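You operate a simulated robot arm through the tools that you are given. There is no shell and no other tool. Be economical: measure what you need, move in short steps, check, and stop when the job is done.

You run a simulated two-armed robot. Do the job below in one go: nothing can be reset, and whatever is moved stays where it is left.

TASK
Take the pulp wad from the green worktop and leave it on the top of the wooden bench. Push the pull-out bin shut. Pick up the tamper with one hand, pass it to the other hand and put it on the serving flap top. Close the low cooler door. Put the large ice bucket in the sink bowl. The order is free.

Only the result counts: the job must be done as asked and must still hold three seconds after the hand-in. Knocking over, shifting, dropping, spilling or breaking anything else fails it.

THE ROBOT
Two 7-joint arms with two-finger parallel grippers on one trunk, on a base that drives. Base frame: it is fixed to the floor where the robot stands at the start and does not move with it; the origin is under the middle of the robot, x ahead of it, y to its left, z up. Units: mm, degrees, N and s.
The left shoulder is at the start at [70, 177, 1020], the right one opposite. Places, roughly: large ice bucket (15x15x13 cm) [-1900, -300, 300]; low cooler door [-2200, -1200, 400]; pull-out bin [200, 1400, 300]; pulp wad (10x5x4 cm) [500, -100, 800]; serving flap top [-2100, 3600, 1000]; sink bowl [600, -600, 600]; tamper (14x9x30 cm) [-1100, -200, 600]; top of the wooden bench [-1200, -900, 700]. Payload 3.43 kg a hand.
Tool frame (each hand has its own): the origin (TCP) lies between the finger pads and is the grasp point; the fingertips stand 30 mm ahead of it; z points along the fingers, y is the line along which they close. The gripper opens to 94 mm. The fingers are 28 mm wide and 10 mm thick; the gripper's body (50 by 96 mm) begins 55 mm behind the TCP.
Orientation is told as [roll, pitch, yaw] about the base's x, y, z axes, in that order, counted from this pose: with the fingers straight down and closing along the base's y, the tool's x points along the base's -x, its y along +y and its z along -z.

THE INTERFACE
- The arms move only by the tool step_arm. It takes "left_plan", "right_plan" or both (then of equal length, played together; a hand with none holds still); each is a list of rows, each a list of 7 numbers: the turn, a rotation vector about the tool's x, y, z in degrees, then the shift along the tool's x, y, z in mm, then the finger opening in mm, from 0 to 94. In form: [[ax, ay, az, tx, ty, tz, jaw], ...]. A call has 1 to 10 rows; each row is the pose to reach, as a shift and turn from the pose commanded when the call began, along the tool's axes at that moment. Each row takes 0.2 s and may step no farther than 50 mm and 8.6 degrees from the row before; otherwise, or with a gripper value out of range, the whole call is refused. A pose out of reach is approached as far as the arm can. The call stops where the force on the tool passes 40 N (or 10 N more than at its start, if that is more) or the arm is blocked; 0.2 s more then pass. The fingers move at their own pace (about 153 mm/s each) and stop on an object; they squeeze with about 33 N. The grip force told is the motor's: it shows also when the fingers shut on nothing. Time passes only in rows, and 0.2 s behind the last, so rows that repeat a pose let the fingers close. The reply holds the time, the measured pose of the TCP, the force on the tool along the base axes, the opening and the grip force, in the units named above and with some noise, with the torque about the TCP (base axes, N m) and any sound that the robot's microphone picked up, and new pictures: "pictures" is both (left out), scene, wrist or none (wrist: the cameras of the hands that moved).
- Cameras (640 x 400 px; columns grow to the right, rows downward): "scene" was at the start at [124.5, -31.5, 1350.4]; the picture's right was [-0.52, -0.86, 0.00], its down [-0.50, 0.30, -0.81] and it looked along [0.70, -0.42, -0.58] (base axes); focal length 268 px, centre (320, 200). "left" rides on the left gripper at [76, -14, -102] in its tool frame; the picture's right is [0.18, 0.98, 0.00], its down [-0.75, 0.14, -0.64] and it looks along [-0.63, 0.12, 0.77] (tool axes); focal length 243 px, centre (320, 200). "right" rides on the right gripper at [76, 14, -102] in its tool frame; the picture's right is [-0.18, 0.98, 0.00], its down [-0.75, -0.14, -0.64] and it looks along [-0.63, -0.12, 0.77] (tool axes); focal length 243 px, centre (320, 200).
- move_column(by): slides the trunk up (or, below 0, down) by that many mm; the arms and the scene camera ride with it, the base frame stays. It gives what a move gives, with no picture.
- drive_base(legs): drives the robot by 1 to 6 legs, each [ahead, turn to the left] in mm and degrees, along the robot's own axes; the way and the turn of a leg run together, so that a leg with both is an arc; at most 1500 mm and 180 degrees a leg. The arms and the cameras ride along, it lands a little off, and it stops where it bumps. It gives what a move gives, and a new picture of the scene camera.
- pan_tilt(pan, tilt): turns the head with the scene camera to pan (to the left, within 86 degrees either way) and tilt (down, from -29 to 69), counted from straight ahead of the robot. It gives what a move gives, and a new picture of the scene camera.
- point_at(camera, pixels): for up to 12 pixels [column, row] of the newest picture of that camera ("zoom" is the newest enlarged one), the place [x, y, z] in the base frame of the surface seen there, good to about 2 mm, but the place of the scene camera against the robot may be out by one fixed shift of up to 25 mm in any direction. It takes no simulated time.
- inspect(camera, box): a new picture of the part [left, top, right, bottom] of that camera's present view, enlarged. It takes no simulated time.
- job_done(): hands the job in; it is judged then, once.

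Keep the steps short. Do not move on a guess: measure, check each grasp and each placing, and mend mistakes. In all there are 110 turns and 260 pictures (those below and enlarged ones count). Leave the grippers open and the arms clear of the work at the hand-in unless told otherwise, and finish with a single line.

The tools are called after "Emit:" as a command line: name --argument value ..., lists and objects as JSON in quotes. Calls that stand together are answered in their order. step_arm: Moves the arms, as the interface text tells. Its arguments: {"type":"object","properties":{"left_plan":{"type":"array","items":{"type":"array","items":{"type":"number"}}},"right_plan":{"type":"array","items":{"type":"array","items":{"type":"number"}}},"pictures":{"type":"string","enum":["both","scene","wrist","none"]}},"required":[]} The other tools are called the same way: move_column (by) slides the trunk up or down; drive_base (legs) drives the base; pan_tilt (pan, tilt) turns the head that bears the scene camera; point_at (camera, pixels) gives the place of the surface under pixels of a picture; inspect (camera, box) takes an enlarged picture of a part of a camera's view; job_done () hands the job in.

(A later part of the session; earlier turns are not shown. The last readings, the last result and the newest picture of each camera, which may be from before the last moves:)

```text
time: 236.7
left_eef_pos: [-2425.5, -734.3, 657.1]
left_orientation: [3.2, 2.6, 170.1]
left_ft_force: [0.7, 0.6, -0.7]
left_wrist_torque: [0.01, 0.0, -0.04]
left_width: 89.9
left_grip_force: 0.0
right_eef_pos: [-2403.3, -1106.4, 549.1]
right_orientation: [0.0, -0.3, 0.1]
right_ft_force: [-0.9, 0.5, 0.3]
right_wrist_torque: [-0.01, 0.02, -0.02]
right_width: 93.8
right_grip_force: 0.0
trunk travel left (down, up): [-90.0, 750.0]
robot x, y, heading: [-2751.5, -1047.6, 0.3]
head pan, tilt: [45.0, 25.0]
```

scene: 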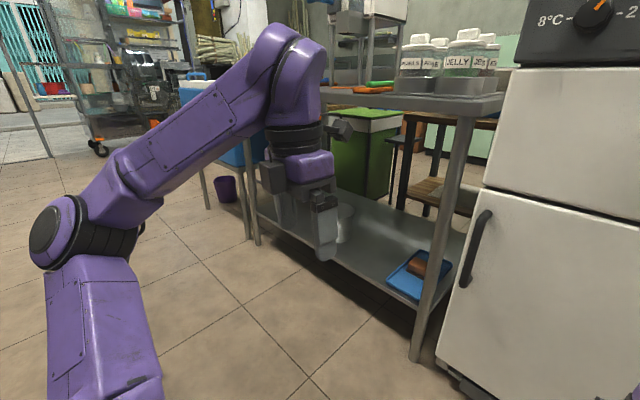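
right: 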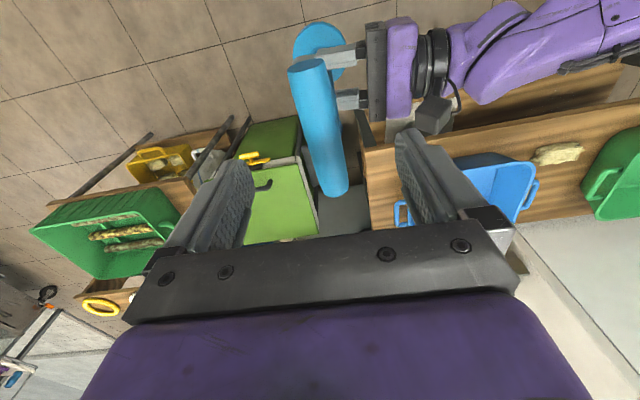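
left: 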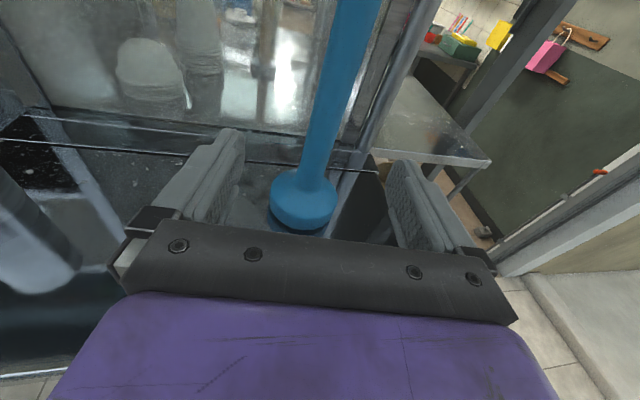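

The left hand hides the bucket. I'll move the base to about [-2750,-240] facing the table.

Emit:
drive_base --legs '[[0, 90], [800, 0], [0, -90]]'

Emit:
pan_tilt --pan -5 --tilt 28

```text
time: 244.7
left_eef_pos: [-3096.3, 26.3, 657.9]
left_orientation: [3.2, 2.8, -98.0]
left_ft_force: [-0.1, 0.3, 1.0]
left_wrist_torque: [0.0, 0.02, 0.03]
left_width: 90.2
left_grip_force: 0.1
right_eef_pos: [-2726.9, 61.6, 550.0]
right_orientation: [0.2, -0.4, 91.9]
right_ft_force: [-0.9, 0.0, -0.8]
right_wrist_torque: [-0.02, -0.01, 0.0]
right_width: 94.0
right_grip_force: 0.0
trunk travel left (down, up): [-90.0, 750.0]
robot x, y, heading: [-2775.7, -288.5, 92.4]
head pan, tilt: [45.0, 25.0]
stopped in leg 2: the robot was blocked; the commanded pose is now the measured one
```

scene: 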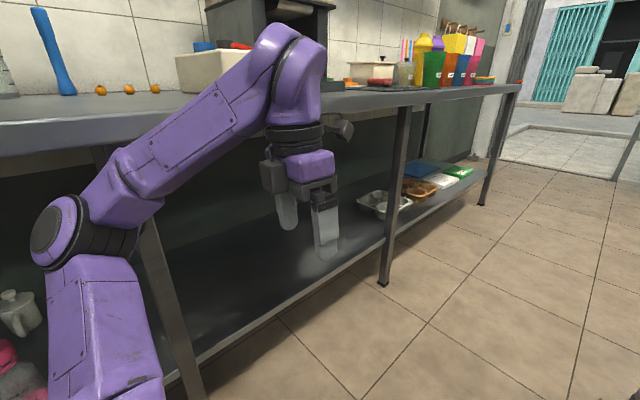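

```text
time: 245.8
left_eef_pos: [-3096.4, 27.8, 659.8]
left_orientation: [3.1, 2.9, -98.1]
left_ft_force: [-0.2, 0.8, -0.7]
left_wrist_torque: [-0.01, -0.04, -0.04]
left_width: 90.0
left_grip_force: 0.1
right_eef_pos: [-2726.0, 60.7, 550.9]
right_orientation: [0.0, -0.4, 91.9]
right_ft_force: [0.2, -0.1, -0.2]
right_wrist_torque: [0.02, 0.02, 0.01]
right_width: 94.2
right_grip_force: 0.0
trunk travel left (down, up): [-90.0, 750.0]
robot x, y, heading: [-2773.7, -284.5, 92.4]
head pan, tilt: [-5.0, 28.0]
```

scene: 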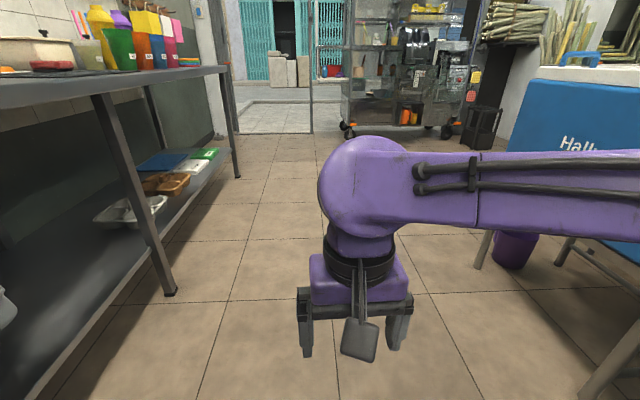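

The left elbow seems to have brushed the counter side, so the drive stopped at y≈-288, which is good enough. Turning right moves the elbow away from it.

Emit:
drive_base --legs '[[0, -92]]'

Emit:
pan_tilt --pan 0 --tilt 28

```text
time: 246.6
left_eef_pos: [-3094.8, 26.9, 658.4]
left_orientation: [3.3, 3.2, -98.3]
left_ft_force: [-0.7, -0.3, 0.7]
left_wrist_torque: [0.03, 0.0, -0.01]
left_width: 90.1
left_grip_force: 0.0
right_eef_pos: [-2725.0, 59.1, 550.0]
right_orientation: [0.2, -0.4, 91.4]
right_ft_force: [-0.1, -0.1, -0.1]
right_wrist_torque: [0.02, 0.0, 0.03]
right_width: 93.9
right_grip_force: 0.1
trunk travel left (down, up): [-90.0, 750.0]
robot x, y, heading: [-2779.5, -290.0, 92.4]
head pan, tilt: [-5.0, 28.0]
stopped in leg 1: the robot was blocked; the commanded pose is now the measured one
```

scene: 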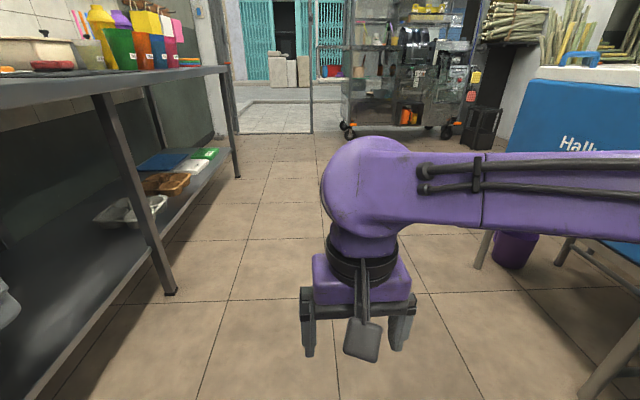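

```text
time: 247.3
left_eef_pos: [-3096.1, 26.5, 659.8]
left_orientation: [3.5, 3.1, -98.4]
left_ft_force: [-0.7, 0.7, 0.1]
left_wrist_torque: [0.02, 0.01, -0.01]
left_width: 90.0
left_grip_force: 0.0
right_eef_pos: [-2723.3, 58.2, 550.9]
right_orientation: [0.0, -0.5, 91.4]
right_ft_force: [-0.2, 0.9, 0.0]
right_wrist_torque: [-0.01, 0.01, -0.01]
right_width: 94.1
right_grip_force: 0.1
trunk travel left (down, up): [-90.0, 750.0]
robot x, y, heading: [-2773.9, -290.9, 92.2]
head pan, tilt: [0.0, 28.0]
```

scene: 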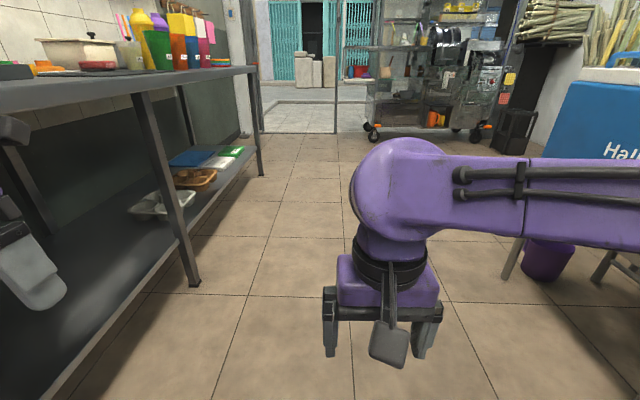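

The turn is blocked, so the left arm must be against a counter leg at about [-3340,-102]. I'll back up and look left before turning.

Emit:
drive_base --legs '[[-120, 0]]'

Emit:
pan_tilt --pan 65 --tilt 35

```text
time: 248.6
left_eef_pos: [-3090.9, -94.1, 658.6]
left_orientation: [3.6, 3.0, -98.1]
left_ft_force: [0.1, 0.0, -0.4]
left_wrist_torque: [0.03, -0.01, 0.01]
left_width: 90.0
left_grip_force: 0.0
right_eef_pos: [-2719.4, -63.4, 549.9]
right_orientation: [0.0, -0.2, 91.6]
right_ft_force: [-0.2, -0.1, 0.0]
right_wrist_torque: [0.0, 0.0, -0.03]
right_width: 94.0
right_grip_force: 0.0
trunk travel left (down, up): [-90.0, 750.0]
robot x, y, heading: [-2768.9, -408.8, 92.3]
head pan, tilt: [0.0, 28.0]
```

scene: 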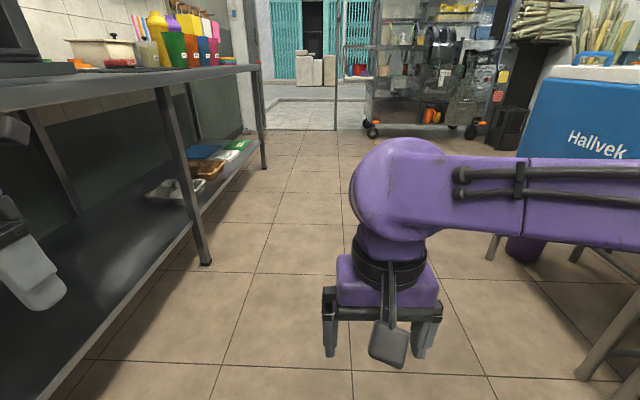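

```text
time: 249.9
left_eef_pos: [-3092.1, -94.9, 657.6]
left_orientation: [3.5, 3.0, -98.2]
left_ft_force: [0.3, -0.1, 0.5]
left_wrist_torque: [0.0, -0.03, -0.01]
left_width: 90.0
left_grip_force: 0.0
right_eef_pos: [-2718.9, -62.9, 550.0]
right_orientation: [0.1, -0.3, 91.7]
right_ft_force: [0.8, -0.6, 0.3]
right_wrist_torque: [-0.01, 0.05, -0.01]
right_width: 94.0
right_grip_force: 0.0
trunk travel left (down, up): [-90.0, 750.0]
robot x, y, heading: [-2769.9, -412.5, 92.6]
head pan, tilt: [65.0, 35.0]
```

scene: 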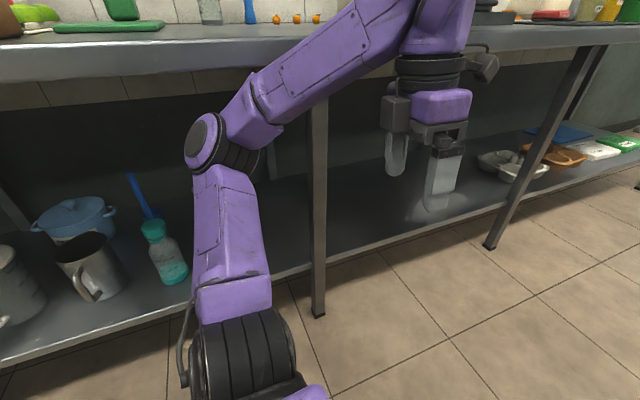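

The left elbow has poked in under the counter near the blue bottle. Nothing looks disturbed. I'll measure the elbow, leg and bottle before pulling it out.

Emit:
point_at --camera "scene" --pixels '[[200, 150], [190, 140], [215, 170], [250, 120], [290, 90], [318, 150], [320, 290], [165, 250], [95, 260], [230, 230], [240, 330], [430, 100]]'

Emit:
inspect --camera "scene" --box '[0, 80, 360, 320]'

```text
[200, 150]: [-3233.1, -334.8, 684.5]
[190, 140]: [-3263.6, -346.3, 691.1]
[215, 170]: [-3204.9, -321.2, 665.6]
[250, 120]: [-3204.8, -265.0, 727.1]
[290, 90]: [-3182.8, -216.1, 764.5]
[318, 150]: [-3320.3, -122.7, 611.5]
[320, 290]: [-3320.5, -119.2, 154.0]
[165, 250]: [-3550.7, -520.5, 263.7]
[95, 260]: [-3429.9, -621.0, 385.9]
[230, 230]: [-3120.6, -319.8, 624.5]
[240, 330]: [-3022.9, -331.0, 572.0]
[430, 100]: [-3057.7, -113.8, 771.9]
```

```text
1.67 times, centred on (180, 200) of scene
```

zoom: 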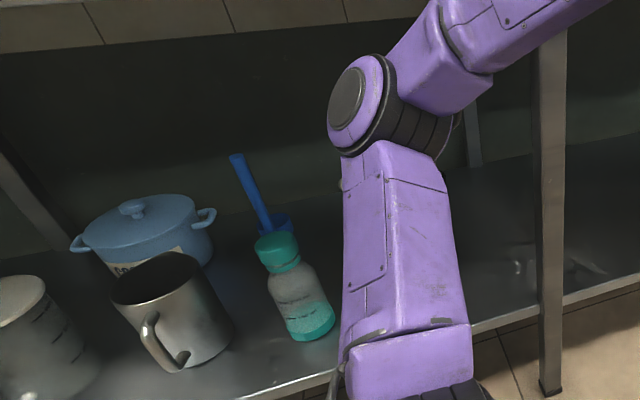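

The elbow is just at the counter's edge plane and below it nothing touches. I'll pull the left hand inward to tuck the elbow, then drive away from the counter before turning.

Emit:
step_arm --left_plan '[[0, 0, 0, 15, 35, 0, 90], [0, 0, 0, 30, 70, 0, 90], [0, 0, 0, 45, 105, 0, 90], [0, 0, 0, 60, 140, 0, 90], [0, 0, 0, 75, 175, 0, 90], [0, 0, 0, 90, 205, 0, 90]]' --pictures "scene"

```text
time: 251.3
left_eef_pos: [-2874.7, -35.2, 677.0]
left_orientation: [3.6, 2.9, -98.3]
left_ft_force: [0.6, -1.0, 0.0]
left_wrist_torque: [0.02, -0.03, -0.01]
left_width: 89.9
left_grip_force: 0.1
right_eef_pos: [-2719.4, -63.6, 550.6]
right_orientation: [0.1, -0.4, 91.6]
right_ft_force: [-0.2, -0.5, 0.5]
right_wrist_torque: [0.01, 0.01, 0.03]
right_width: 94.1
right_grip_force: 0.0
trunk travel left (down, up): [-90.0, 750.0]
robot x, y, heading: [-2771.3, -410.4, 92.7]
head pan, tilt: [65.0, 35.0]
```

scene: 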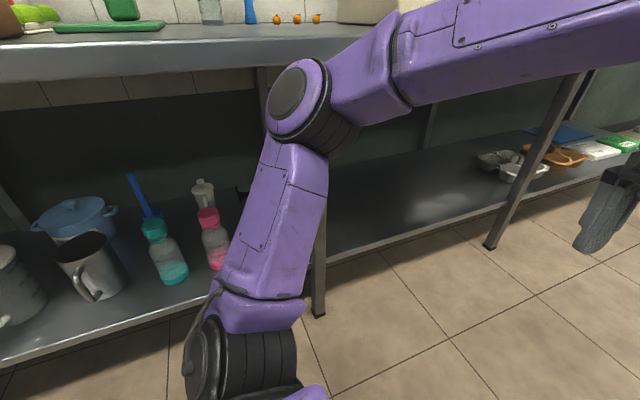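

The elbow is tucked in. I'll turn right to face the table.

Emit:
drive_base --legs '[[0, -92]]'

Emit:
pan_tilt --pan 5 --tilt 30

```text
time: 255.6
left_eef_pos: [-2392.0, -312.8, 677.7]
left_orientation: [3.6, 2.9, 170.4]
left_ft_force: [-0.7, -0.1, 0.2]
left_wrist_torque: [-0.04, 0.01, 0.0]
left_width: 89.8
left_grip_force: 0.0
right_eef_pos: [-2420.9, -468.6, 550.0]
right_orientation: [0.1, -0.3, 0.2]
right_ft_force: [-0.3, 0.1, 0.7]
right_wrist_torque: [0.03, 0.03, 0.01]
right_width: 94.1
right_grip_force: 0.1
trunk travel left (down, up): [-90.0, 750.0]
robot x, y, heading: [-2765.6, -407.7, 1.0]
head pan, tilt: [65.0, 35.0]
```

scene: 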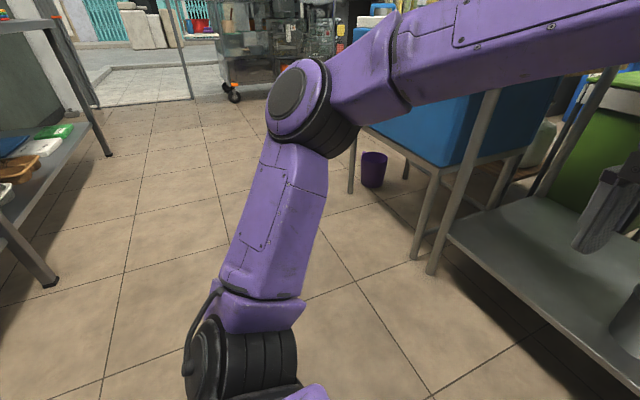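

```text
time: 256.9
left_eef_pos: [-2392.0, -313.0, 676.2]
left_orientation: [3.5, 2.9, 170.4]
left_ft_force: [0.5, -0.3, 1.0]
left_wrist_torque: [0.0, -0.01, -0.02]
left_width: 90.1
left_grip_force: 0.1
right_eef_pos: [-2422.7, -468.1, 549.6]
right_orientation: [0.0, -0.3, 0.3]
right_ft_force: [0.3, -0.6, 0.4]
right_wrist_torque: [0.03, 0.01, 0.02]
right_width: 93.9
right_grip_force: 0.0
trunk travel left (down, up): [-90.0, 750.0]
robot x, y, heading: [-2769.0, -411.3, 1.6]
head pan, tilt: [5.0, 30.0]
```

scene: 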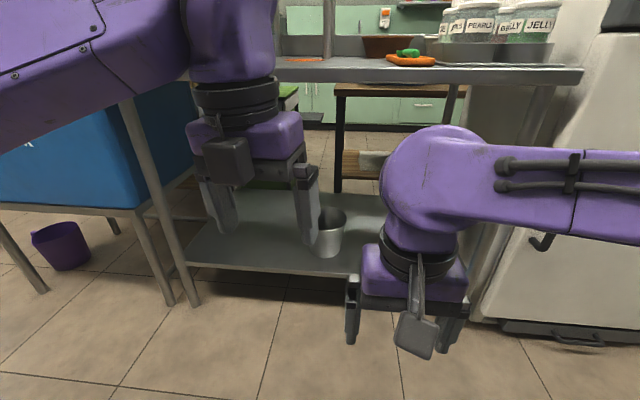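

The bucket is visible at (328,235). I'll measure it, the shelf and the table top.

Emit:
inspect --camera "scene" --box '[270, 180, 390, 280]'

Emit:
point_at --camera "scene" --pixels '[[330, 240], [330, 252], [340, 212], [330, 222], [345, 220], [340, 265], [280, 262], [420, 76], [330, 230], [190, 300], [335, 208]]'

```text
4.00 times, centred on (330, 230) of scene
```

zoom: 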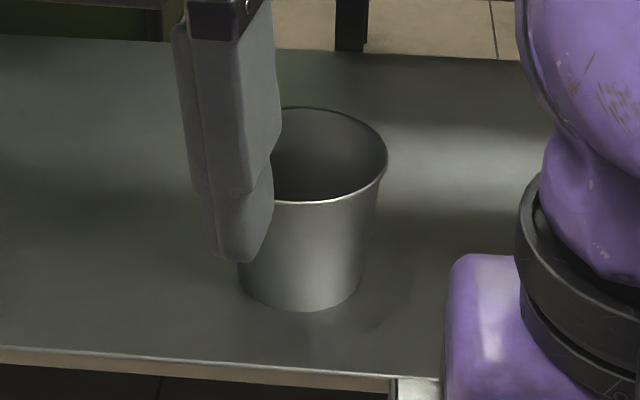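

```text
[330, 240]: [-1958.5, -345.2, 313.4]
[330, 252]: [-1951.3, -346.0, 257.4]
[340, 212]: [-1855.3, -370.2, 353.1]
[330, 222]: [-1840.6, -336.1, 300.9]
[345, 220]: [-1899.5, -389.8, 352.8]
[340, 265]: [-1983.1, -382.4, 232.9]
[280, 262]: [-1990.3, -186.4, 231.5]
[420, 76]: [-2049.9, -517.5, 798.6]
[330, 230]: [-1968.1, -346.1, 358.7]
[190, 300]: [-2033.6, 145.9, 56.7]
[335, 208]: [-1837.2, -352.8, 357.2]
```

The bucket's near rim is at x≈-1968, y≈-340, z≈346, and the shelf is at 220. Before approaching, I'll lower and fold the left hand back so it won't meet the table edge.

Emit:
step_arm --left_plan '[[0, 0, 0, -18, -20, 25, 90], [0, 0, 0, -36, -40, 50, 90], [0, 0, 0, -54, -60, 75, 90], [0, 0, 0, -72, -80, 100, 90], [0, 0, 0, -90, -100, 125, 90], [0, 0, 0, -108, -120, 150, 90], [0, 0, 0, -126, -140, 175, 90], [0, 0, 0, -144, -160, 200, 90], [0, 0, 0, -162, -175, 200, 90], [0, 0, 0, -180, -190, 200, 90]]' --pictures "none"

```text
time: 259.1
left_eef_pos: [-2510.0, -100.4, 474.9]
left_orientation: [3.5, 2.8, 170.4]
left_ft_force: [-0.3, -0.3, -0.7]
left_wrist_torque: [0.02, -0.01, 0.0]
left_width: 90.2
left_grip_force: 0.0
left hand out of reach, approached as far as the arm can: row 8, 9, 10
right_eef_pos: [-2422.1, -468.7, 550.2]
right_orientation: [-0.1, -0.2, 0.3]
right_ft_force: [1.0, 0.4, 0.0]
right_wrist_torque: [0.02, 0.0, 0.01]
right_width: 93.9
right_grip_force: 0.0
trunk travel left (down, up): [-90.0, 750.0]
robot x, y, heading: [-2769.1, -409.3, 1.3]
head pan, tilt: [5.0, 30.0]
```

Left is folded. I'll rotate the right hand about the vertical so its fingers close along x, across the near rim.

Emit:
step_arm --right_plan '[[0, 0, 8.5, 0, 0, 0, 94], [0, 0, 17, 0, 0, 0, 94], [0, 0, 25.5, 0, 0, 0, 94], [0, 0, 34, 0, 0, 0, 94], [0, 0, 42.5, 0, 0, 0, 94], [0, 0, 51, 0, 0, 0, 94], [0, 0, 59.5, 0, 0, 0, 94], [0, 0, 68, 0, 0, 0, 94], [0, 0, 76.5, 0, 0, 0, 94], [0, 0, 85, 0, 0, 0, 94]]' --pictures "none"

Emit:
drive_base --legs '[[0, 35], [230, 0], [0, -36]]'

```text
time: 261.3
left_eef_pos: [-2509.8, -100.6, 474.1]
left_orientation: [3.5, 2.8, 170.4]
left_ft_force: [0.1, 0.2, 0.3]
left_wrist_torque: [0.01, 0.03, 0.02]
left_width: 90.3
left_grip_force: 0.0
right_eef_pos: [-2422.9, -469.2, 549.6]
right_orientation: [0.3, 0.1, -85.0]
right_ft_force: [0.0, 0.3, 0.7]
right_wrist_torque: [-0.01, 0.01, 0.0]
right_width: 93.9
right_grip_force: 0.0
trunk travel left (down, up): [-90.0, 750.0]
robot x, y, heading: [-2770.5, -409.2, 1.4]
head pan, tilt: [5.0, 30.0]
```

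```text
time: 266.4
left_eef_pos: [-2319.6, 25.3, 475.6]
left_orientation: [3.5, 2.9, 168.9]
left_ft_force: [-0.6, -0.5, -0.5]
left_wrist_torque: [0.03, 0.02, 0.0]
left_width: 89.8
left_grip_force: 0.0
right_eef_pos: [-2242.4, -345.1, 549.5]
right_orientation: [0.4, 0.0, -86.4]
right_ft_force: [-0.6, 0.0, -0.4]
right_wrist_torque: [0.02, 0.0, -0.01]
right_width: 93.7
right_grip_force: 0.0
trunk travel left (down, up): [-90.0, 750.0]
robot x, y, heading: [-2589.5, -277.6, -0.3]
head pan, tilt: [5.0, 30.0]
```

scene: 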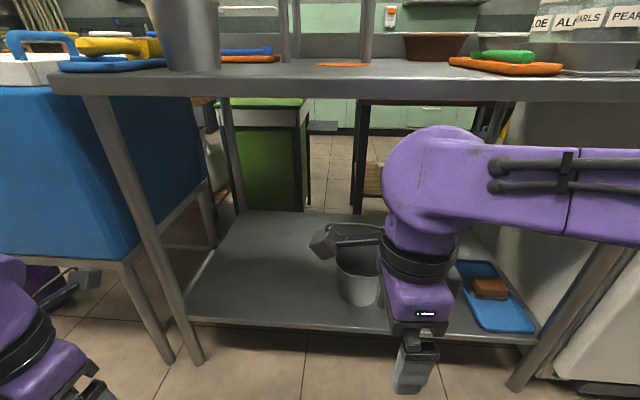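

I'll check the height of the right wrist's top against the table's underside.

Emit:
point_at --camera "scene" --pixels '[[435, 130], [400, 150], [560, 150], [350, 97], [350, 75], [370, 260], [345, 272], [345, 240], [310, 325]]'

Emit:
move_column --by -85

Emit:
step_arm --right_plan '[[0, 0, -1, 0, 0, 20, 94], [0, 0, -2, 0, 0, 40, 94], [0, 0, -3, 0, 0, 58, 94], [0, 0, -3, 0, 0, 58, 94]]' --pictures "both"

```text
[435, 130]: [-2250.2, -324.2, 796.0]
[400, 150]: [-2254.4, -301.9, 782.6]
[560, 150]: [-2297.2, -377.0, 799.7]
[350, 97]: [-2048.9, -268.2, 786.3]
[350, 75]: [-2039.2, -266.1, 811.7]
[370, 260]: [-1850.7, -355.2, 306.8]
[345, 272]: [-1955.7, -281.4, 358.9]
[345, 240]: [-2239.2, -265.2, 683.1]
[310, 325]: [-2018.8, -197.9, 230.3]
```

```text
time: 267.6
left_eef_pos: [-2319.6, 25.5, 388.3]
left_orientation: [3.5, 2.9, 168.9]
left_ft_force: [0.7, 0.8, -0.5]
left_wrist_torque: [0.02, -0.01, -0.01]
left_width: 89.8
left_grip_force: 0.0
right_eef_pos: [-2242.3, -345.0, 463.5]
right_orientation: [0.2, 0.0, -86.5]
right_ft_force: [-0.4, 0.7, 0.3]
right_wrist_torque: [-0.01, -0.04, -0.02]
right_width: 93.8
right_grip_force: 0.1
trunk travel left (down, up): [-5.0, 835.0]
robot x, y, heading: [-2583.7, -278.9, -0.4]
head pan, tilt: [5.0, 30.0]
```

```text
time: 268.6
left_eef_pos: [-2319.9, 25.2, 388.6]
left_orientation: [3.5, 2.9, 168.9]
left_ft_force: [-0.7, -0.2, -0.2]
left_wrist_torque: [0.0, -0.03, 0.0]
left_width: 90.2
left_grip_force: 0.1
right_eef_pos: [-2241.0, -344.3, 407.4]
right_orientation: [0.3, 0.0, -83.3]
right_ft_force: [-0.5, -0.4, 0.9]
right_wrist_torque: [-0.02, 0.0, 0.03]
right_width: 94.0
right_grip_force: 0.0
trunk travel left (down, up): [-5.0, 835.0]
robot x, y, heading: [-2584.3, -278.4, -0.4]
head pan, tilt: [5.0, 30.0]
```

scene: 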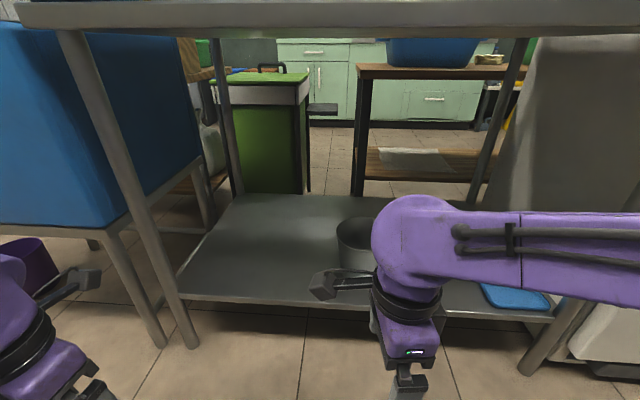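
right: 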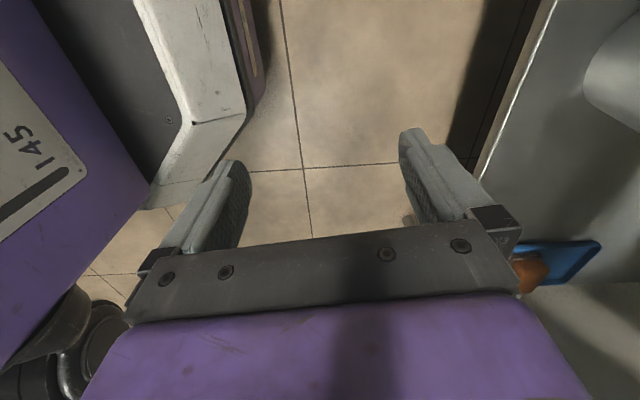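

I'll measure the base front and shelf edge in the right camera to know how far I can drive.

Emit:
point_at --camera "right" --pixels '[[190, 110], [240, 60], [265, 70], [530, 60], [545, 20], [620, 80], [595, 60]]'

```text
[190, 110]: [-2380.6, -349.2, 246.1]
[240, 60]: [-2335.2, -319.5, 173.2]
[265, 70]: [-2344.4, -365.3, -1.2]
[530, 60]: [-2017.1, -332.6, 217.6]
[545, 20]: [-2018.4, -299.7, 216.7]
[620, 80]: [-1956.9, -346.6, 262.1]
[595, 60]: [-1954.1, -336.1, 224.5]
```

The base front is about 260 mm ahead of its axis and the shelf edge is at x=-2018. I'll drive in 250 with the fingertips at z≈377, above the 346 rim.

Emit:
drive_base --legs '[[250, 0]]'

Emit:
inspect --camera "right" --box '[0, 0, 640, 400]'

Emit:
point_at --camera "zoom" --pixels '[[380, 60], [400, 100], [450, 100], [500, 60], [420, 150], [350, 100], [330, 150], [500, 130]]'

```text
time: 270.4
left_eef_pos: [-2075.2, 26.8, 389.3]
left_orientation: [3.5, 2.9, 169.4]
left_ft_force: [0.1, 0.7, 0.0]
left_wrist_torque: [-0.01, -0.01, -0.01]
left_width: 90.1
left_grip_force: 0.0
right_eef_pos: [-1994.2, -342.9, 406.3]
right_orientation: [0.2, 0.0, -82.8]
right_ft_force: [-0.2, 0.1, 0.3]
right_wrist_torque: [0.01, 0.02, -0.02]
right_width: 93.9
right_grip_force: 0.0
trunk travel left (down, up): [-5.0, 835.0]
robot x, y, heading: [-2342.9, -279.1, 0.2]
head pan, tilt: [5.0, 30.0]
```

scene: 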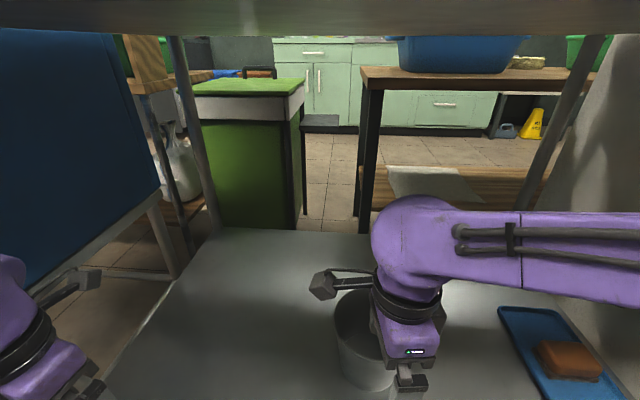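

```text
1.00 times, centred on (320, 200) of right
```

zoom: 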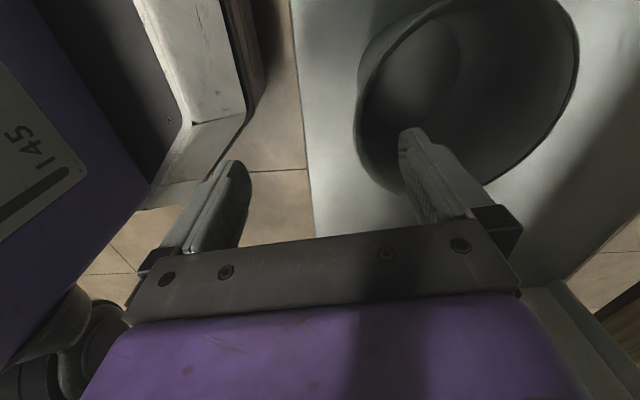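

```text
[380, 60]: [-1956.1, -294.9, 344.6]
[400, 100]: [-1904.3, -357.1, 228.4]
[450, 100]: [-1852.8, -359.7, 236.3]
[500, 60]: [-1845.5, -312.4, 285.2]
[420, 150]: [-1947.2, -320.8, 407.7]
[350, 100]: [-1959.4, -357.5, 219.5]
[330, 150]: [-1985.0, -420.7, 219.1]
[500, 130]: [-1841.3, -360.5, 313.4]
```

Excellent view. I'll measure the rim more exactly.

Emit:
point_at --camera "zoom" --pixels '[[358, 110], [360, 130], [365, 85], [378, 175], [395, 40], [577, 60], [560, 110], [500, 172], [420, 12]]'

```text
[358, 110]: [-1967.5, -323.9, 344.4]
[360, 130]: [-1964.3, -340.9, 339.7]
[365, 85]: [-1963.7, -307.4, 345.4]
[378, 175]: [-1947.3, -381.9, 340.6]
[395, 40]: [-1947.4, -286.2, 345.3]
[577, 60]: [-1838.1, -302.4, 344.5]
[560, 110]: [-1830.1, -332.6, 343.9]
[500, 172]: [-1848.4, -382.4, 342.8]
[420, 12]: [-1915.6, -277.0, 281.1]
```

The rim centre is at about [-1900,-333], radius 68, top z 345. I'll align on the near wall at [-1966,-333] and lower to TCP z≈318 with one finger inside and one outside.

Emit:
step_arm --right_plan '[[0, 0, 3.5, 3, 15, 0, 80], [0, 0, 7, 6, 29, 0, 80], [0, 0, 7, 6, 29, 30, 80], [0, 0, 7, 6, 29, 60, 80], [0, 0, 7, 6, 29, 88, 80], [0, 0, 7, 6, 29, 88, 80]]' --pictures "wrist"

```text
time: 271.8
left_eef_pos: [-2075.3, 26.6, 389.4]
left_orientation: [3.6, 2.8, 169.4]
left_ft_force: [0.2, 0.2, -0.2]
left_wrist_torque: [0.01, -0.02, 0.03]
left_width: 89.7
left_grip_force: 0.0
right_eef_pos: [-1965.2, -329.7, 319.4]
right_orientation: [0.3, 0.0, -89.8]
right_ft_force: [0.5, -0.5, 0.1]
right_wrist_torque: [-0.03, 0.01, 0.05]
right_width: 80.0
right_grip_force: 0.2
trunk travel left (down, up): [-5.0, 835.0]
robot x, y, heading: [-2341.2, -281.2, -0.1]
head pan, tilt: [5.0, 30.0]
```

right: 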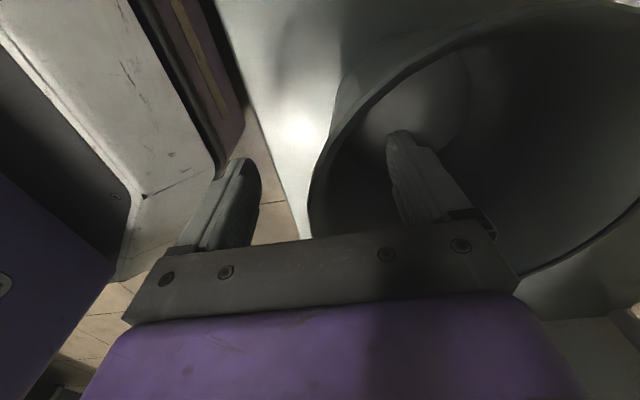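

One finger is inside and one is outside. I'll close, then lift slightly.

Emit:
step_arm --right_plan '[[0, 0, 0, 0, 0, 0, 40], [0, 0, 0, 0, 0, 0, 0], [0, 0, 0, 0, 0, 0, 0], [0, 0, 0, 0, 0, 0, 0], [0, 0, 0, 0, 0, -10, 0], [0, 0, 0, 0, 0, -30, 0], [0, 0, 0, 0, 0, -30, 0]]' --pictures "both"

```text
time: 273.4
left_eef_pos: [-2074.8, 25.6, 388.5]
left_orientation: [3.5, 2.8, 169.2]
left_ft_force: [0.4, 0.1, 1.2]
left_wrist_torque: [0.0, -0.01, -0.04]
left_width: 89.9
left_grip_force: 0.1
right_eef_pos: [-1965.4, -333.2, 349.7]
right_orientation: [0.2, 0.0, -89.9]
right_ft_force: [0.0, 0.9, -2.3]
right_wrist_torque: [-0.01, 0.13, 0.0]
right_width: 10.3
right_grip_force: 32.6
trunk travel left (down, up): [-5.0, 835.0]
robot x, y, heading: [-2342.0, -277.4, -0.3]
head pan, tilt: [5.0, 30.0]
```

scene: 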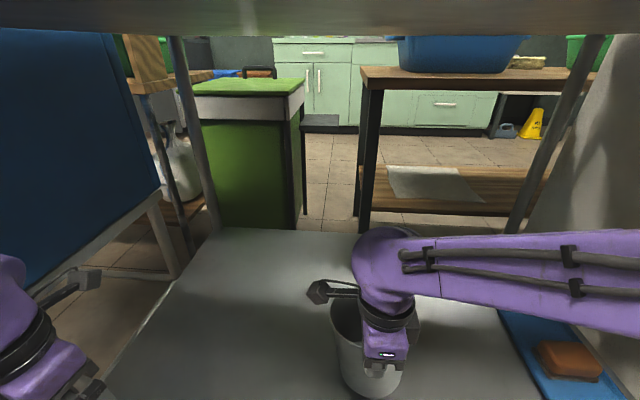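
right: 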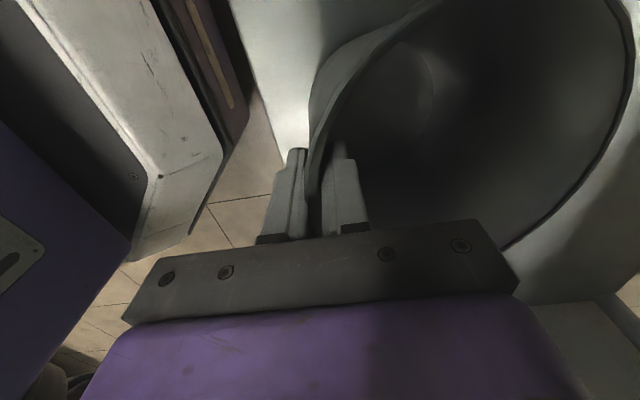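

The bucket is held and lifted (about 2.3 N). I'll raise it a bit more and back straight out.

Emit:
step_arm --right_plan '[[0, 0, 0, 0, 0, -15, 0], [0, 0, 0, 0, 0, -30, 0]]' --pictures "none"

Emit:
drive_base --legs '[[-380, 0]]'

Emit:
move_column --by 400

Emit:
move_column --by 300

```text
time: 274.0
left_eef_pos: [-2074.6, 26.2, 388.3]
left_orientation: [3.5, 2.9, 169.3]
left_ft_force: [0.2, 0.6, 0.4]
left_wrist_torque: [0.01, -0.01, -0.01]
left_width: 90.1
left_grip_force: 0.1
right_eef_pos: [-1966.3, -333.1, 379.2]
right_orientation: [0.3, 0.0, -90.0]
right_ft_force: [0.5, 0.6, -2.3]
right_wrist_torque: [0.0, 0.16, 0.02]
right_width: 10.2
right_grip_force: 32.8
trunk travel left (down, up): [-5.0, 835.0]
robot x, y, heading: [-2342.4, -278.6, -0.0]
head pan, tilt: [5.0, 30.0]
```

```text
time: 276.4
left_eef_pos: [-2464.8, 26.8, 389.5]
left_orientation: [3.5, 2.9, 170.4]
left_ft_force: [0.0, 0.3, -1.0]
left_wrist_torque: [0.03, 0.0, -0.02]
left_width: 90.4
left_grip_force: 0.1
right_eef_pos: [-2348.8, -330.2, 378.5]
right_orientation: [0.3, 0.0, -88.7]
right_ft_force: [0.4, -0.1, -2.4]
right_wrist_torque: [0.01, 0.14, 0.04]
right_width: 10.2
right_grip_force: 32.7
trunk travel left (down, up): [-5.0, 835.0]
robot x, y, heading: [-2723.0, -285.4, 1.3]
head pan, tilt: [5.0, 30.0]
```

scene: 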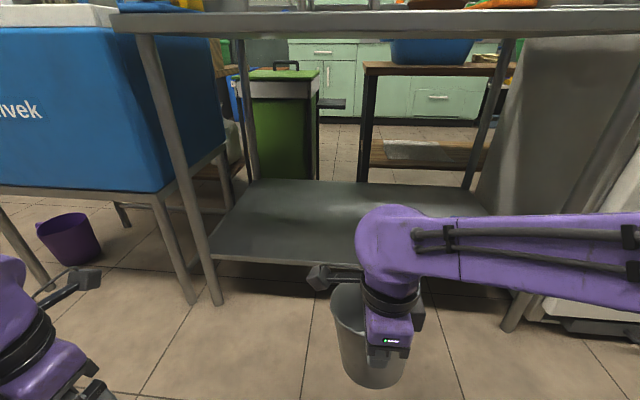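

```text
time: 280.2
left_eef_pos: [-2464.2, 28.2, 789.6]
left_orientation: [3.5, 2.8, 170.4]
left_ft_force: [-0.3, 0.0, 0.9]
left_wrist_torque: [-0.02, -0.04, 0.0]
left_width: 90.0
left_grip_force: 0.0
right_eef_pos: [-2347.7, -330.3, 778.9]
right_orientation: [0.3, 0.0, -88.9]
right_ft_force: [-0.1, 0.1, -1.6]
right_wrist_torque: [0.02, 0.12, 0.0]
right_width: 9.9
right_grip_force: 32.5
trunk travel left (down, up): [-405.0, 435.0]
robot x, y, heading: [-2726.7, -284.0, 1.2]
head pan, tilt: [5.0, 30.0]
```

```text
time: 283.2
left_eef_pos: [-2464.5, 28.8, 1089.6]
left_orientation: [3.4, 2.8, 170.3]
left_ft_force: [-0.4, 0.6, 0.5]
left_wrist_torque: [0.01, 0.0, 0.01]
left_width: 89.8
left_grip_force: 0.1
right_eef_pos: [-2348.5, -331.7, 1078.8]
right_orientation: [0.3, 0.1, -88.9]
right_ft_force: [0.6, 1.2, -2.8]
right_wrist_torque: [0.0, 0.14, -0.03]
right_width: 10.0
right_grip_force: 32.7
trunk travel left (down, up): [-705.0, 135.0]
robot x, y, heading: [-2721.8, -281.5, 1.2]
head pan, tilt: [5.0, 30.0]
```

The bucket is clear and level. To save turns, I'll tuck the left hand in and drive the long way round: aisle north, then east to about [-400,1355].

Emit:
step_arm --left_plan '[[0, 0, 0, 10, 40, 0, 90], [0, 0, 0, 20, 80, 0, 90], [0, 0, 0, 30, 120, 0, 90], [0, 0, 0, 40, 150, 0, 90]]' --pictures "none"

Emit:
drive_base --legs '[[0, 85], [1500, 0], [150, 0], [0, -86], [1500, 0], [700, 0]]'

```text
time: 284.2
left_eef_pos: [-2449.4, -131.2, 1099.6]
left_orientation: [3.4, 2.8, 170.3]
left_ft_force: [-0.1, -0.5, -0.1]
left_wrist_torque: [0.01, 0.03, 0.0]
left_width: 90.1
left_grip_force: 0.0
left hand out of reach, approached as far as the arm can: row 1
right_eef_pos: [-2348.4, -332.6, 1077.8]
right_orientation: [0.2, 0.1, -88.9]
right_ft_force: [0.6, -0.7, -3.0]
right_wrist_torque: [0.0, 0.14, 0.0]
right_width: 10.1
right_grip_force: 33.3
trunk travel left (down, up): [-705.0, 135.0]
robot x, y, heading: [-2726.2, -280.2, 1.5]
head pan, tilt: [5.0, 30.0]
```

```text
time: 310.2
left_eef_pos: [-344.9, 1715.5, 1098.9]
left_orientation: [3.6, 2.8, 174.4]
left_ft_force: [-0.4, 0.8, 0.6]
left_wrist_torque: [0.04, 0.01, 0.02]
left_width: 90.4
left_grip_force: 0.0
right_eef_pos: [-229.6, 1521.6, 1079.0]
right_orientation: [0.3, 0.0, -84.8]
right_ft_force: [0.8, -0.8, -2.8]
right_wrist_torque: [0.0, 0.14, 0.02]
right_width: 10.3
right_grip_force: 33.1
trunk travel left (down, up): [-705.0, 135.0]
robot x, y, heading: [-607.1, 1546.6, 5.5]
head pan, tilt: [5.0, 30.0]
```

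scene: 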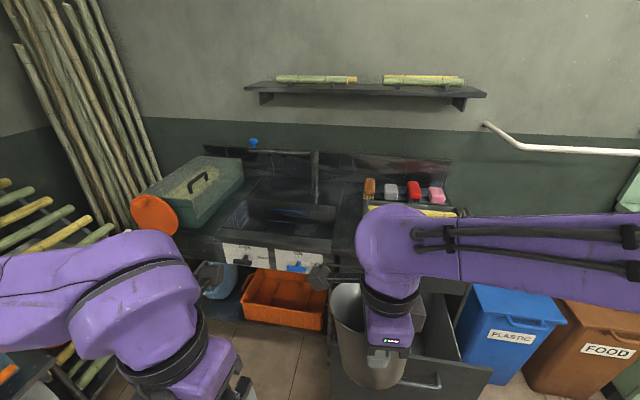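

Now south to the sink, then turn to face it and get a view.

Emit:
drive_base --legs '[[0, -95], [1050, 0], [1040, 0], [0, 89.5], [470, 0]]'

Emit:
pan_tilt --pan 0 --tilt 45

```text
time: 330.7
left_eef_pos: [124.7, -421.8, 1100.4]
left_orientation: [3.4, 2.9, 166.0]
left_ft_force: [0.4, 0.3, 0.5]
left_wrist_torque: [0.02, 0.0, 0.0]
left_width: 90.2
left_grip_force: 0.0
right_eef_pos: [210.9, -629.6, 1077.5]
right_orientation: [0.3, 0.0, -93.1]
right_ft_force: [-0.7, 0.4, -3.1]
right_wrist_torque: [0.01, 0.12, -0.03]
right_width: 10.1
right_grip_force: 32.6
trunk travel left (down, up): [-705.0, 135.0]
robot x, y, heading: [-161.1, -554.6, -3.2]
head pan, tilt: [5.0, 30.0]
```

scene: 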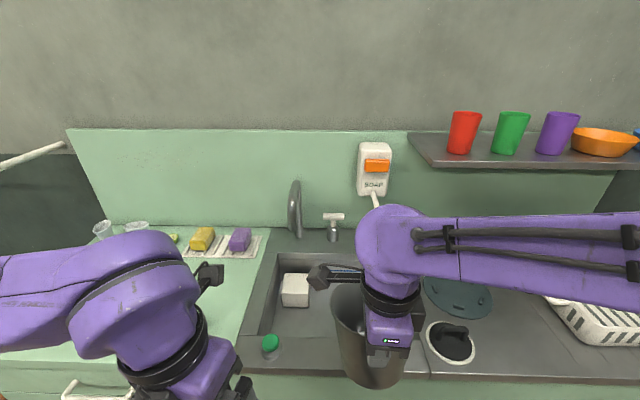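

```text
time: 331.4
left_eef_pos: [126.7, -422.1, 1099.9]
left_orientation: [3.5, 2.8, 166.1]
left_ft_force: [-0.4, -0.3, 0.0]
left_wrist_torque: [-0.01, 0.02, 0.02]
left_width: 90.1
left_grip_force: 0.0
right_eef_pos: [212.4, -629.1, 1078.1]
right_orientation: [0.2, 0.0, -93.1]
right_ft_force: [0.1, 0.5, -2.5]
right_wrist_torque: [0.01, 0.15, 0.0]
right_width: 9.9
right_grip_force: 33.4
trunk travel left (down, up): [-705.0, 135.0]
robot x, y, heading: [-157.7, -555.1, -3.1]
head pan, tilt: [0.0, 45.0]
```

scene: 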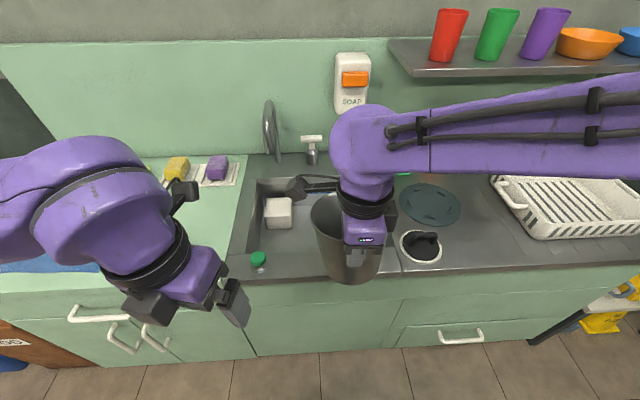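

Emit:
point_at --camera "scene" --pixels '[[258, 182], [250, 245], [285, 240], [300, 245], [300, 200], [395, 205], [392, 235], [405, 200], [278, 213], [420, 235], [300, 265], [400, 185]]'

Emit:
point_at --camera "scene" --pixels '[[260, 268], [270, 120], [300, 285], [258, 255], [311, 140], [400, 270]]'

Emit:
inspect --camera "scene" --box '[220, 120, 460, 300]'

```text
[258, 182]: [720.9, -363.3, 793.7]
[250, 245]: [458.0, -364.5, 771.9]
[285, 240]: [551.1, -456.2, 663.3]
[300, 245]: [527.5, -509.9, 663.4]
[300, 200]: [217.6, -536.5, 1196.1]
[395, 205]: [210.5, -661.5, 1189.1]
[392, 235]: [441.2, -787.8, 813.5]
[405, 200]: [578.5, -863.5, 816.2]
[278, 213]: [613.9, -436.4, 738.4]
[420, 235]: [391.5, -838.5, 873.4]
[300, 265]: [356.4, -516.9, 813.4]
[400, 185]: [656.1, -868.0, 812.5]
```

```text
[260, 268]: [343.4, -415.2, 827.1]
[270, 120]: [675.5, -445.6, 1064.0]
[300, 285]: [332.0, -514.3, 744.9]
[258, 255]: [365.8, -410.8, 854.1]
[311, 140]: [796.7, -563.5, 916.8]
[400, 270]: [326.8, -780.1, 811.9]
```

```text
2.22 times, centred on (340, 210) of scene
```

zoom: 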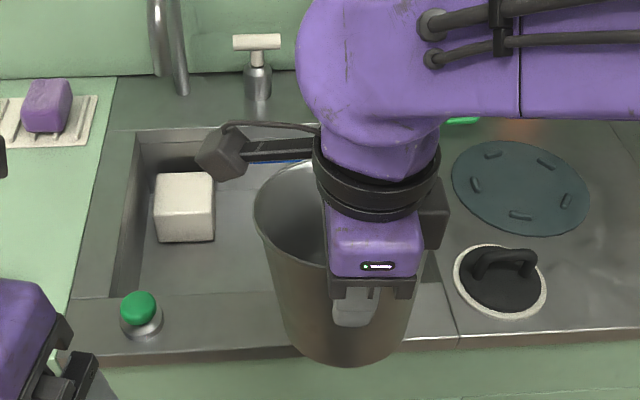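

The bowl runs x≈430–720 from y≈-364 rightward, its floor is at z≈651, and the sponge is in the back-left. I'll put the bucket centre at about [570,-590], starting by driving in, moving the hand over the bowl, and lowering the trunk part way.

Emit:
drive_base --legs '[[0, 3.1], [185, 0]]'

Emit:
step_arm --right_plan '[[0, 0, 0, 8, 33, 0, 0], [0, 0, 0, 15, 66, 0, 0], [0, 0, 0, 22, 99, 0, 0], [0, 0, 0, 22, 99, 0, 0]]' --pictures "none"

Emit:
move_column --by -150

Emit:
inspect --camera "scene" --box '[160, 60, 560, 400]'

Emit:
inspect --camera "right" --box '[0, 0, 640, 400]'

```text
time: 333.4
left_eef_pos: [305.8, -407.1, 1100.4]
left_orientation: [3.6, 2.8, 169.2]
left_ft_force: [-1.4, -0.7, 0.6]
left_wrist_torque: [-0.01, -0.03, 0.0]
left_width: 89.9
left_grip_force: 0.1
right_eef_pos: [402.5, -610.2, 1078.2]
right_orientation: [0.3, 0.0, -90.0]
right_ft_force: [-0.2, 0.0, -3.0]
right_wrist_torque: [-0.01, 0.11, -0.01]
right_width: 10.1
right_grip_force: 32.9
trunk travel left (down, up): [-705.0, 135.0]
robot x, y, heading: [27.0, -556.2, 0.0]
head pan, tilt: [0.0, 45.0]
```

scene: 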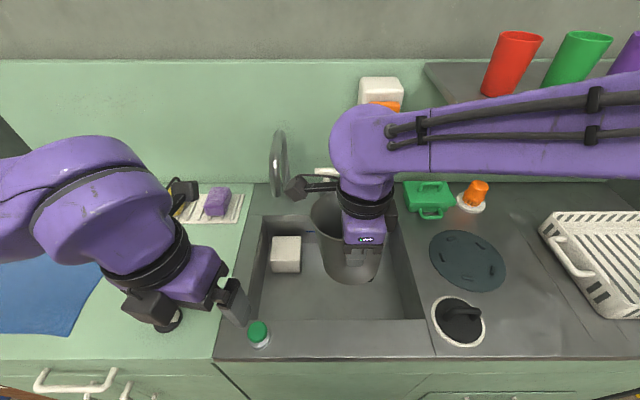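

```text
time: 334.4
left_eef_pos: [305.3, -407.0, 1099.9]
left_orientation: [3.5, 2.9, 169.2]
left_ft_force: [0.3, -0.1, 0.6]
left_wrist_torque: [0.01, 0.0, 0.04]
left_width: 89.9
left_grip_force: 0.0
right_eef_pos: [503.0, -587.5, 1079.0]
right_orientation: [0.4, 0.1, -90.0]
right_ft_force: [0.5, 1.0, -2.6]
right_wrist_torque: [0.02, 0.13, -0.01]
right_width: 10.2
right_grip_force: 33.2
trunk travel left (down, up): [-705.0, 135.0]
robot x, y, heading: [30.5, -555.2, 0.2]
head pan, tilt: [0.0, 45.0]
```

```text
time: 336.2
left_eef_pos: [306.9, -407.3, 949.1]
left_orientation: [3.5, 3.0, 169.1]
left_ft_force: [-0.8, 0.3, 0.2]
left_wrist_torque: [0.01, 0.02, 0.01]
left_width: 89.8
left_grip_force: 0.0
right_eef_pos: [503.1, -588.0, 929.1]
right_orientation: [0.2, -0.1, -90.0]
right_ft_force: [-0.5, 0.2, -2.6]
right_wrist_torque: [0.0, 0.11, 0.0]
right_width: 10.2
right_grip_force: 33.0
trunk travel left (down, up): [-555.0, 285.0]
robot x, y, heading: [27.9, -557.2, -0.0]
head pan, tilt: [0.0, 45.0]
```

```text
1.18 times, centred on (360, 230) of scene
```

zoom: 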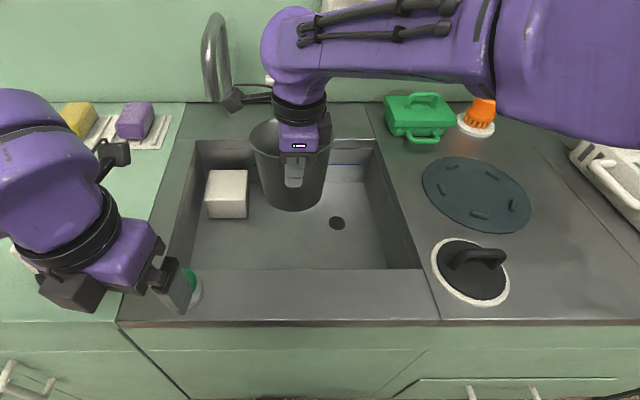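

```text
1.00 times, centred on (320, 200) of right
```

zoom: 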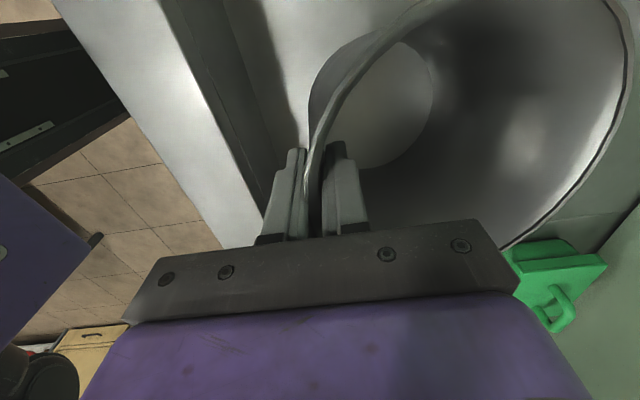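

The bucket is over clear bowl floor to the right of the sponge. I'll lower with the arm, slowly near the floor (expected TCP ≈751).

Emit:
step_arm --right_plan '[[0, 0, 0, 0, 0, 40, 0], [0, 0, 0, 0, 0, 80, 0], [0, 0, 0, 0, 0, 115, 0], [0, 0, 0, 0, 0, 145, 0], [0, 0, 0, 0, 0, 160, 0], [0, 0, 0, 0, 0, 168, 0], [0, 0, 0, 0, 0, 173, 0], [0, 0, 0, 0, 0, 176, 0], [0, 0, 0, 0, 0, 179, 0], [0, 0, 0, 0, 0, 179, 0]]' --pictures "both"

```text
time: 338.4
left_eef_pos: [306.8, -406.2, 949.5]
left_orientation: [3.5, 2.9, 169.2]
left_ft_force: [-0.5, -0.2, -0.8]
left_wrist_torque: [0.02, -0.01, -0.03]
left_width: 89.8
left_grip_force: 0.1
right_eef_pos: [518.2, -592.5, 768.5]
right_orientation: [0.7, 4.5, -92.9]
right_ft_force: [0.9, 1.2, 1.7]
right_wrist_torque: [0.11, -0.3, 0.14]
right_width: 10.1
right_grip_force: 32.9
trunk travel left (down, up): [-555.0, 285.0]
robot x, y, heading: [32.5, -554.3, -0.1]
head pan, tilt: [0.0, 45.0]
```

scene: 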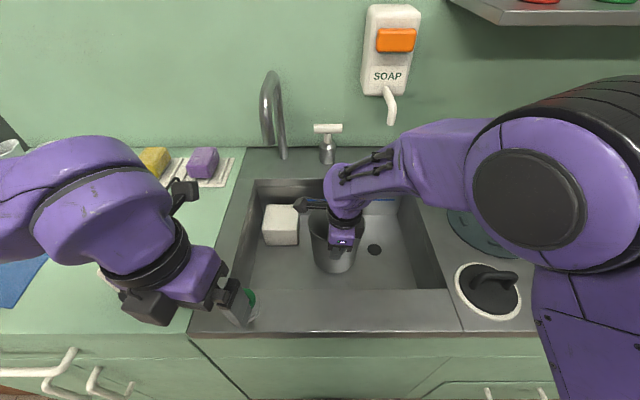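
right: 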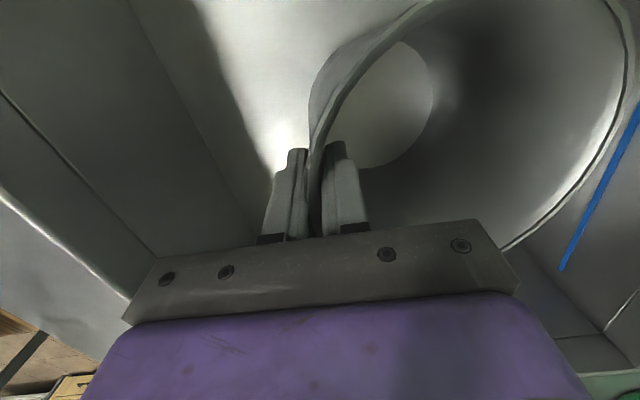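

The weight is now partly carried (1.7 N up), but the hand is tilted about 4°, so the arm is near a limit. I'll lower the trunk a little, which lets the arm reach its level commanded pose.

Emit:
move_column --by -12

Emit:
step_arm --right_plan '[[0, 0, 0, 0, 0, 0, 0], [0, 0, 0, 0, 0, 0, 0]]' --pictures "wrist"

```text
time: 339.0
left_eef_pos: [303.7, -406.1, 938.1]
left_orientation: [3.4, 3.0, 169.2]
left_ft_force: [0.1, 0.1, -0.8]
left_wrist_torque: [0.02, -0.01, -0.03]
left_width: 90.1
left_grip_force: 0.2
right_eef_pos: [515.5, -595.1, 756.2]
right_orientation: [0.6, 4.4, -93.1]
right_ft_force: [-3.8, 1.1, 15.4]
right_wrist_torque: [-0.53, -1.38, 0.01]
right_width: 11.9
right_grip_force: 32.6
trunk travel left (down, up): [-543.0, 297.0]
robot x, y, heading: [29.0, -555.7, -0.1]
head pan, tilt: [0.0, 45.0]
```

```text
time: 339.6
left_eef_pos: [304.1, -406.1, 939.1]
left_orientation: [3.5, 3.0, 169.2]
left_ft_force: [0.4, 0.1, 0.4]
left_wrist_torque: [-0.01, 0.02, 0.02]
left_width: 90.1
left_grip_force: 0.0
right_eef_pos: [513.4, -593.6, 754.1]
right_orientation: [0.5, 4.4, -93.1]
right_ft_force: [-2.8, 1.9, 19.5]
right_wrist_torque: [-0.55, -1.72, 0.1]
right_width: 11.9
right_grip_force: 32.9
trunk travel left (down, up): [-543.0, 297.0]
robot x, y, heading: [27.0, -557.0, -0.2]
head pan, tilt: [0.0, 45.0]
```

right: 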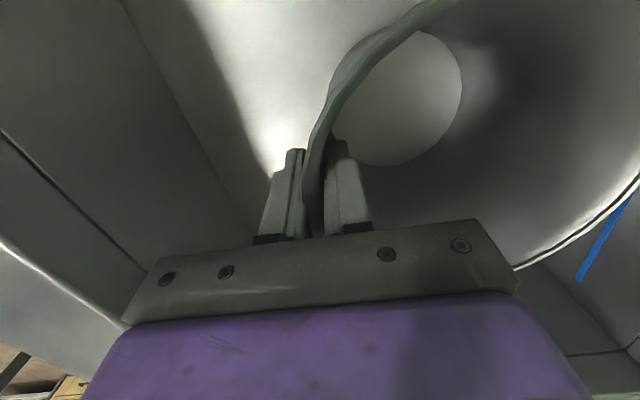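

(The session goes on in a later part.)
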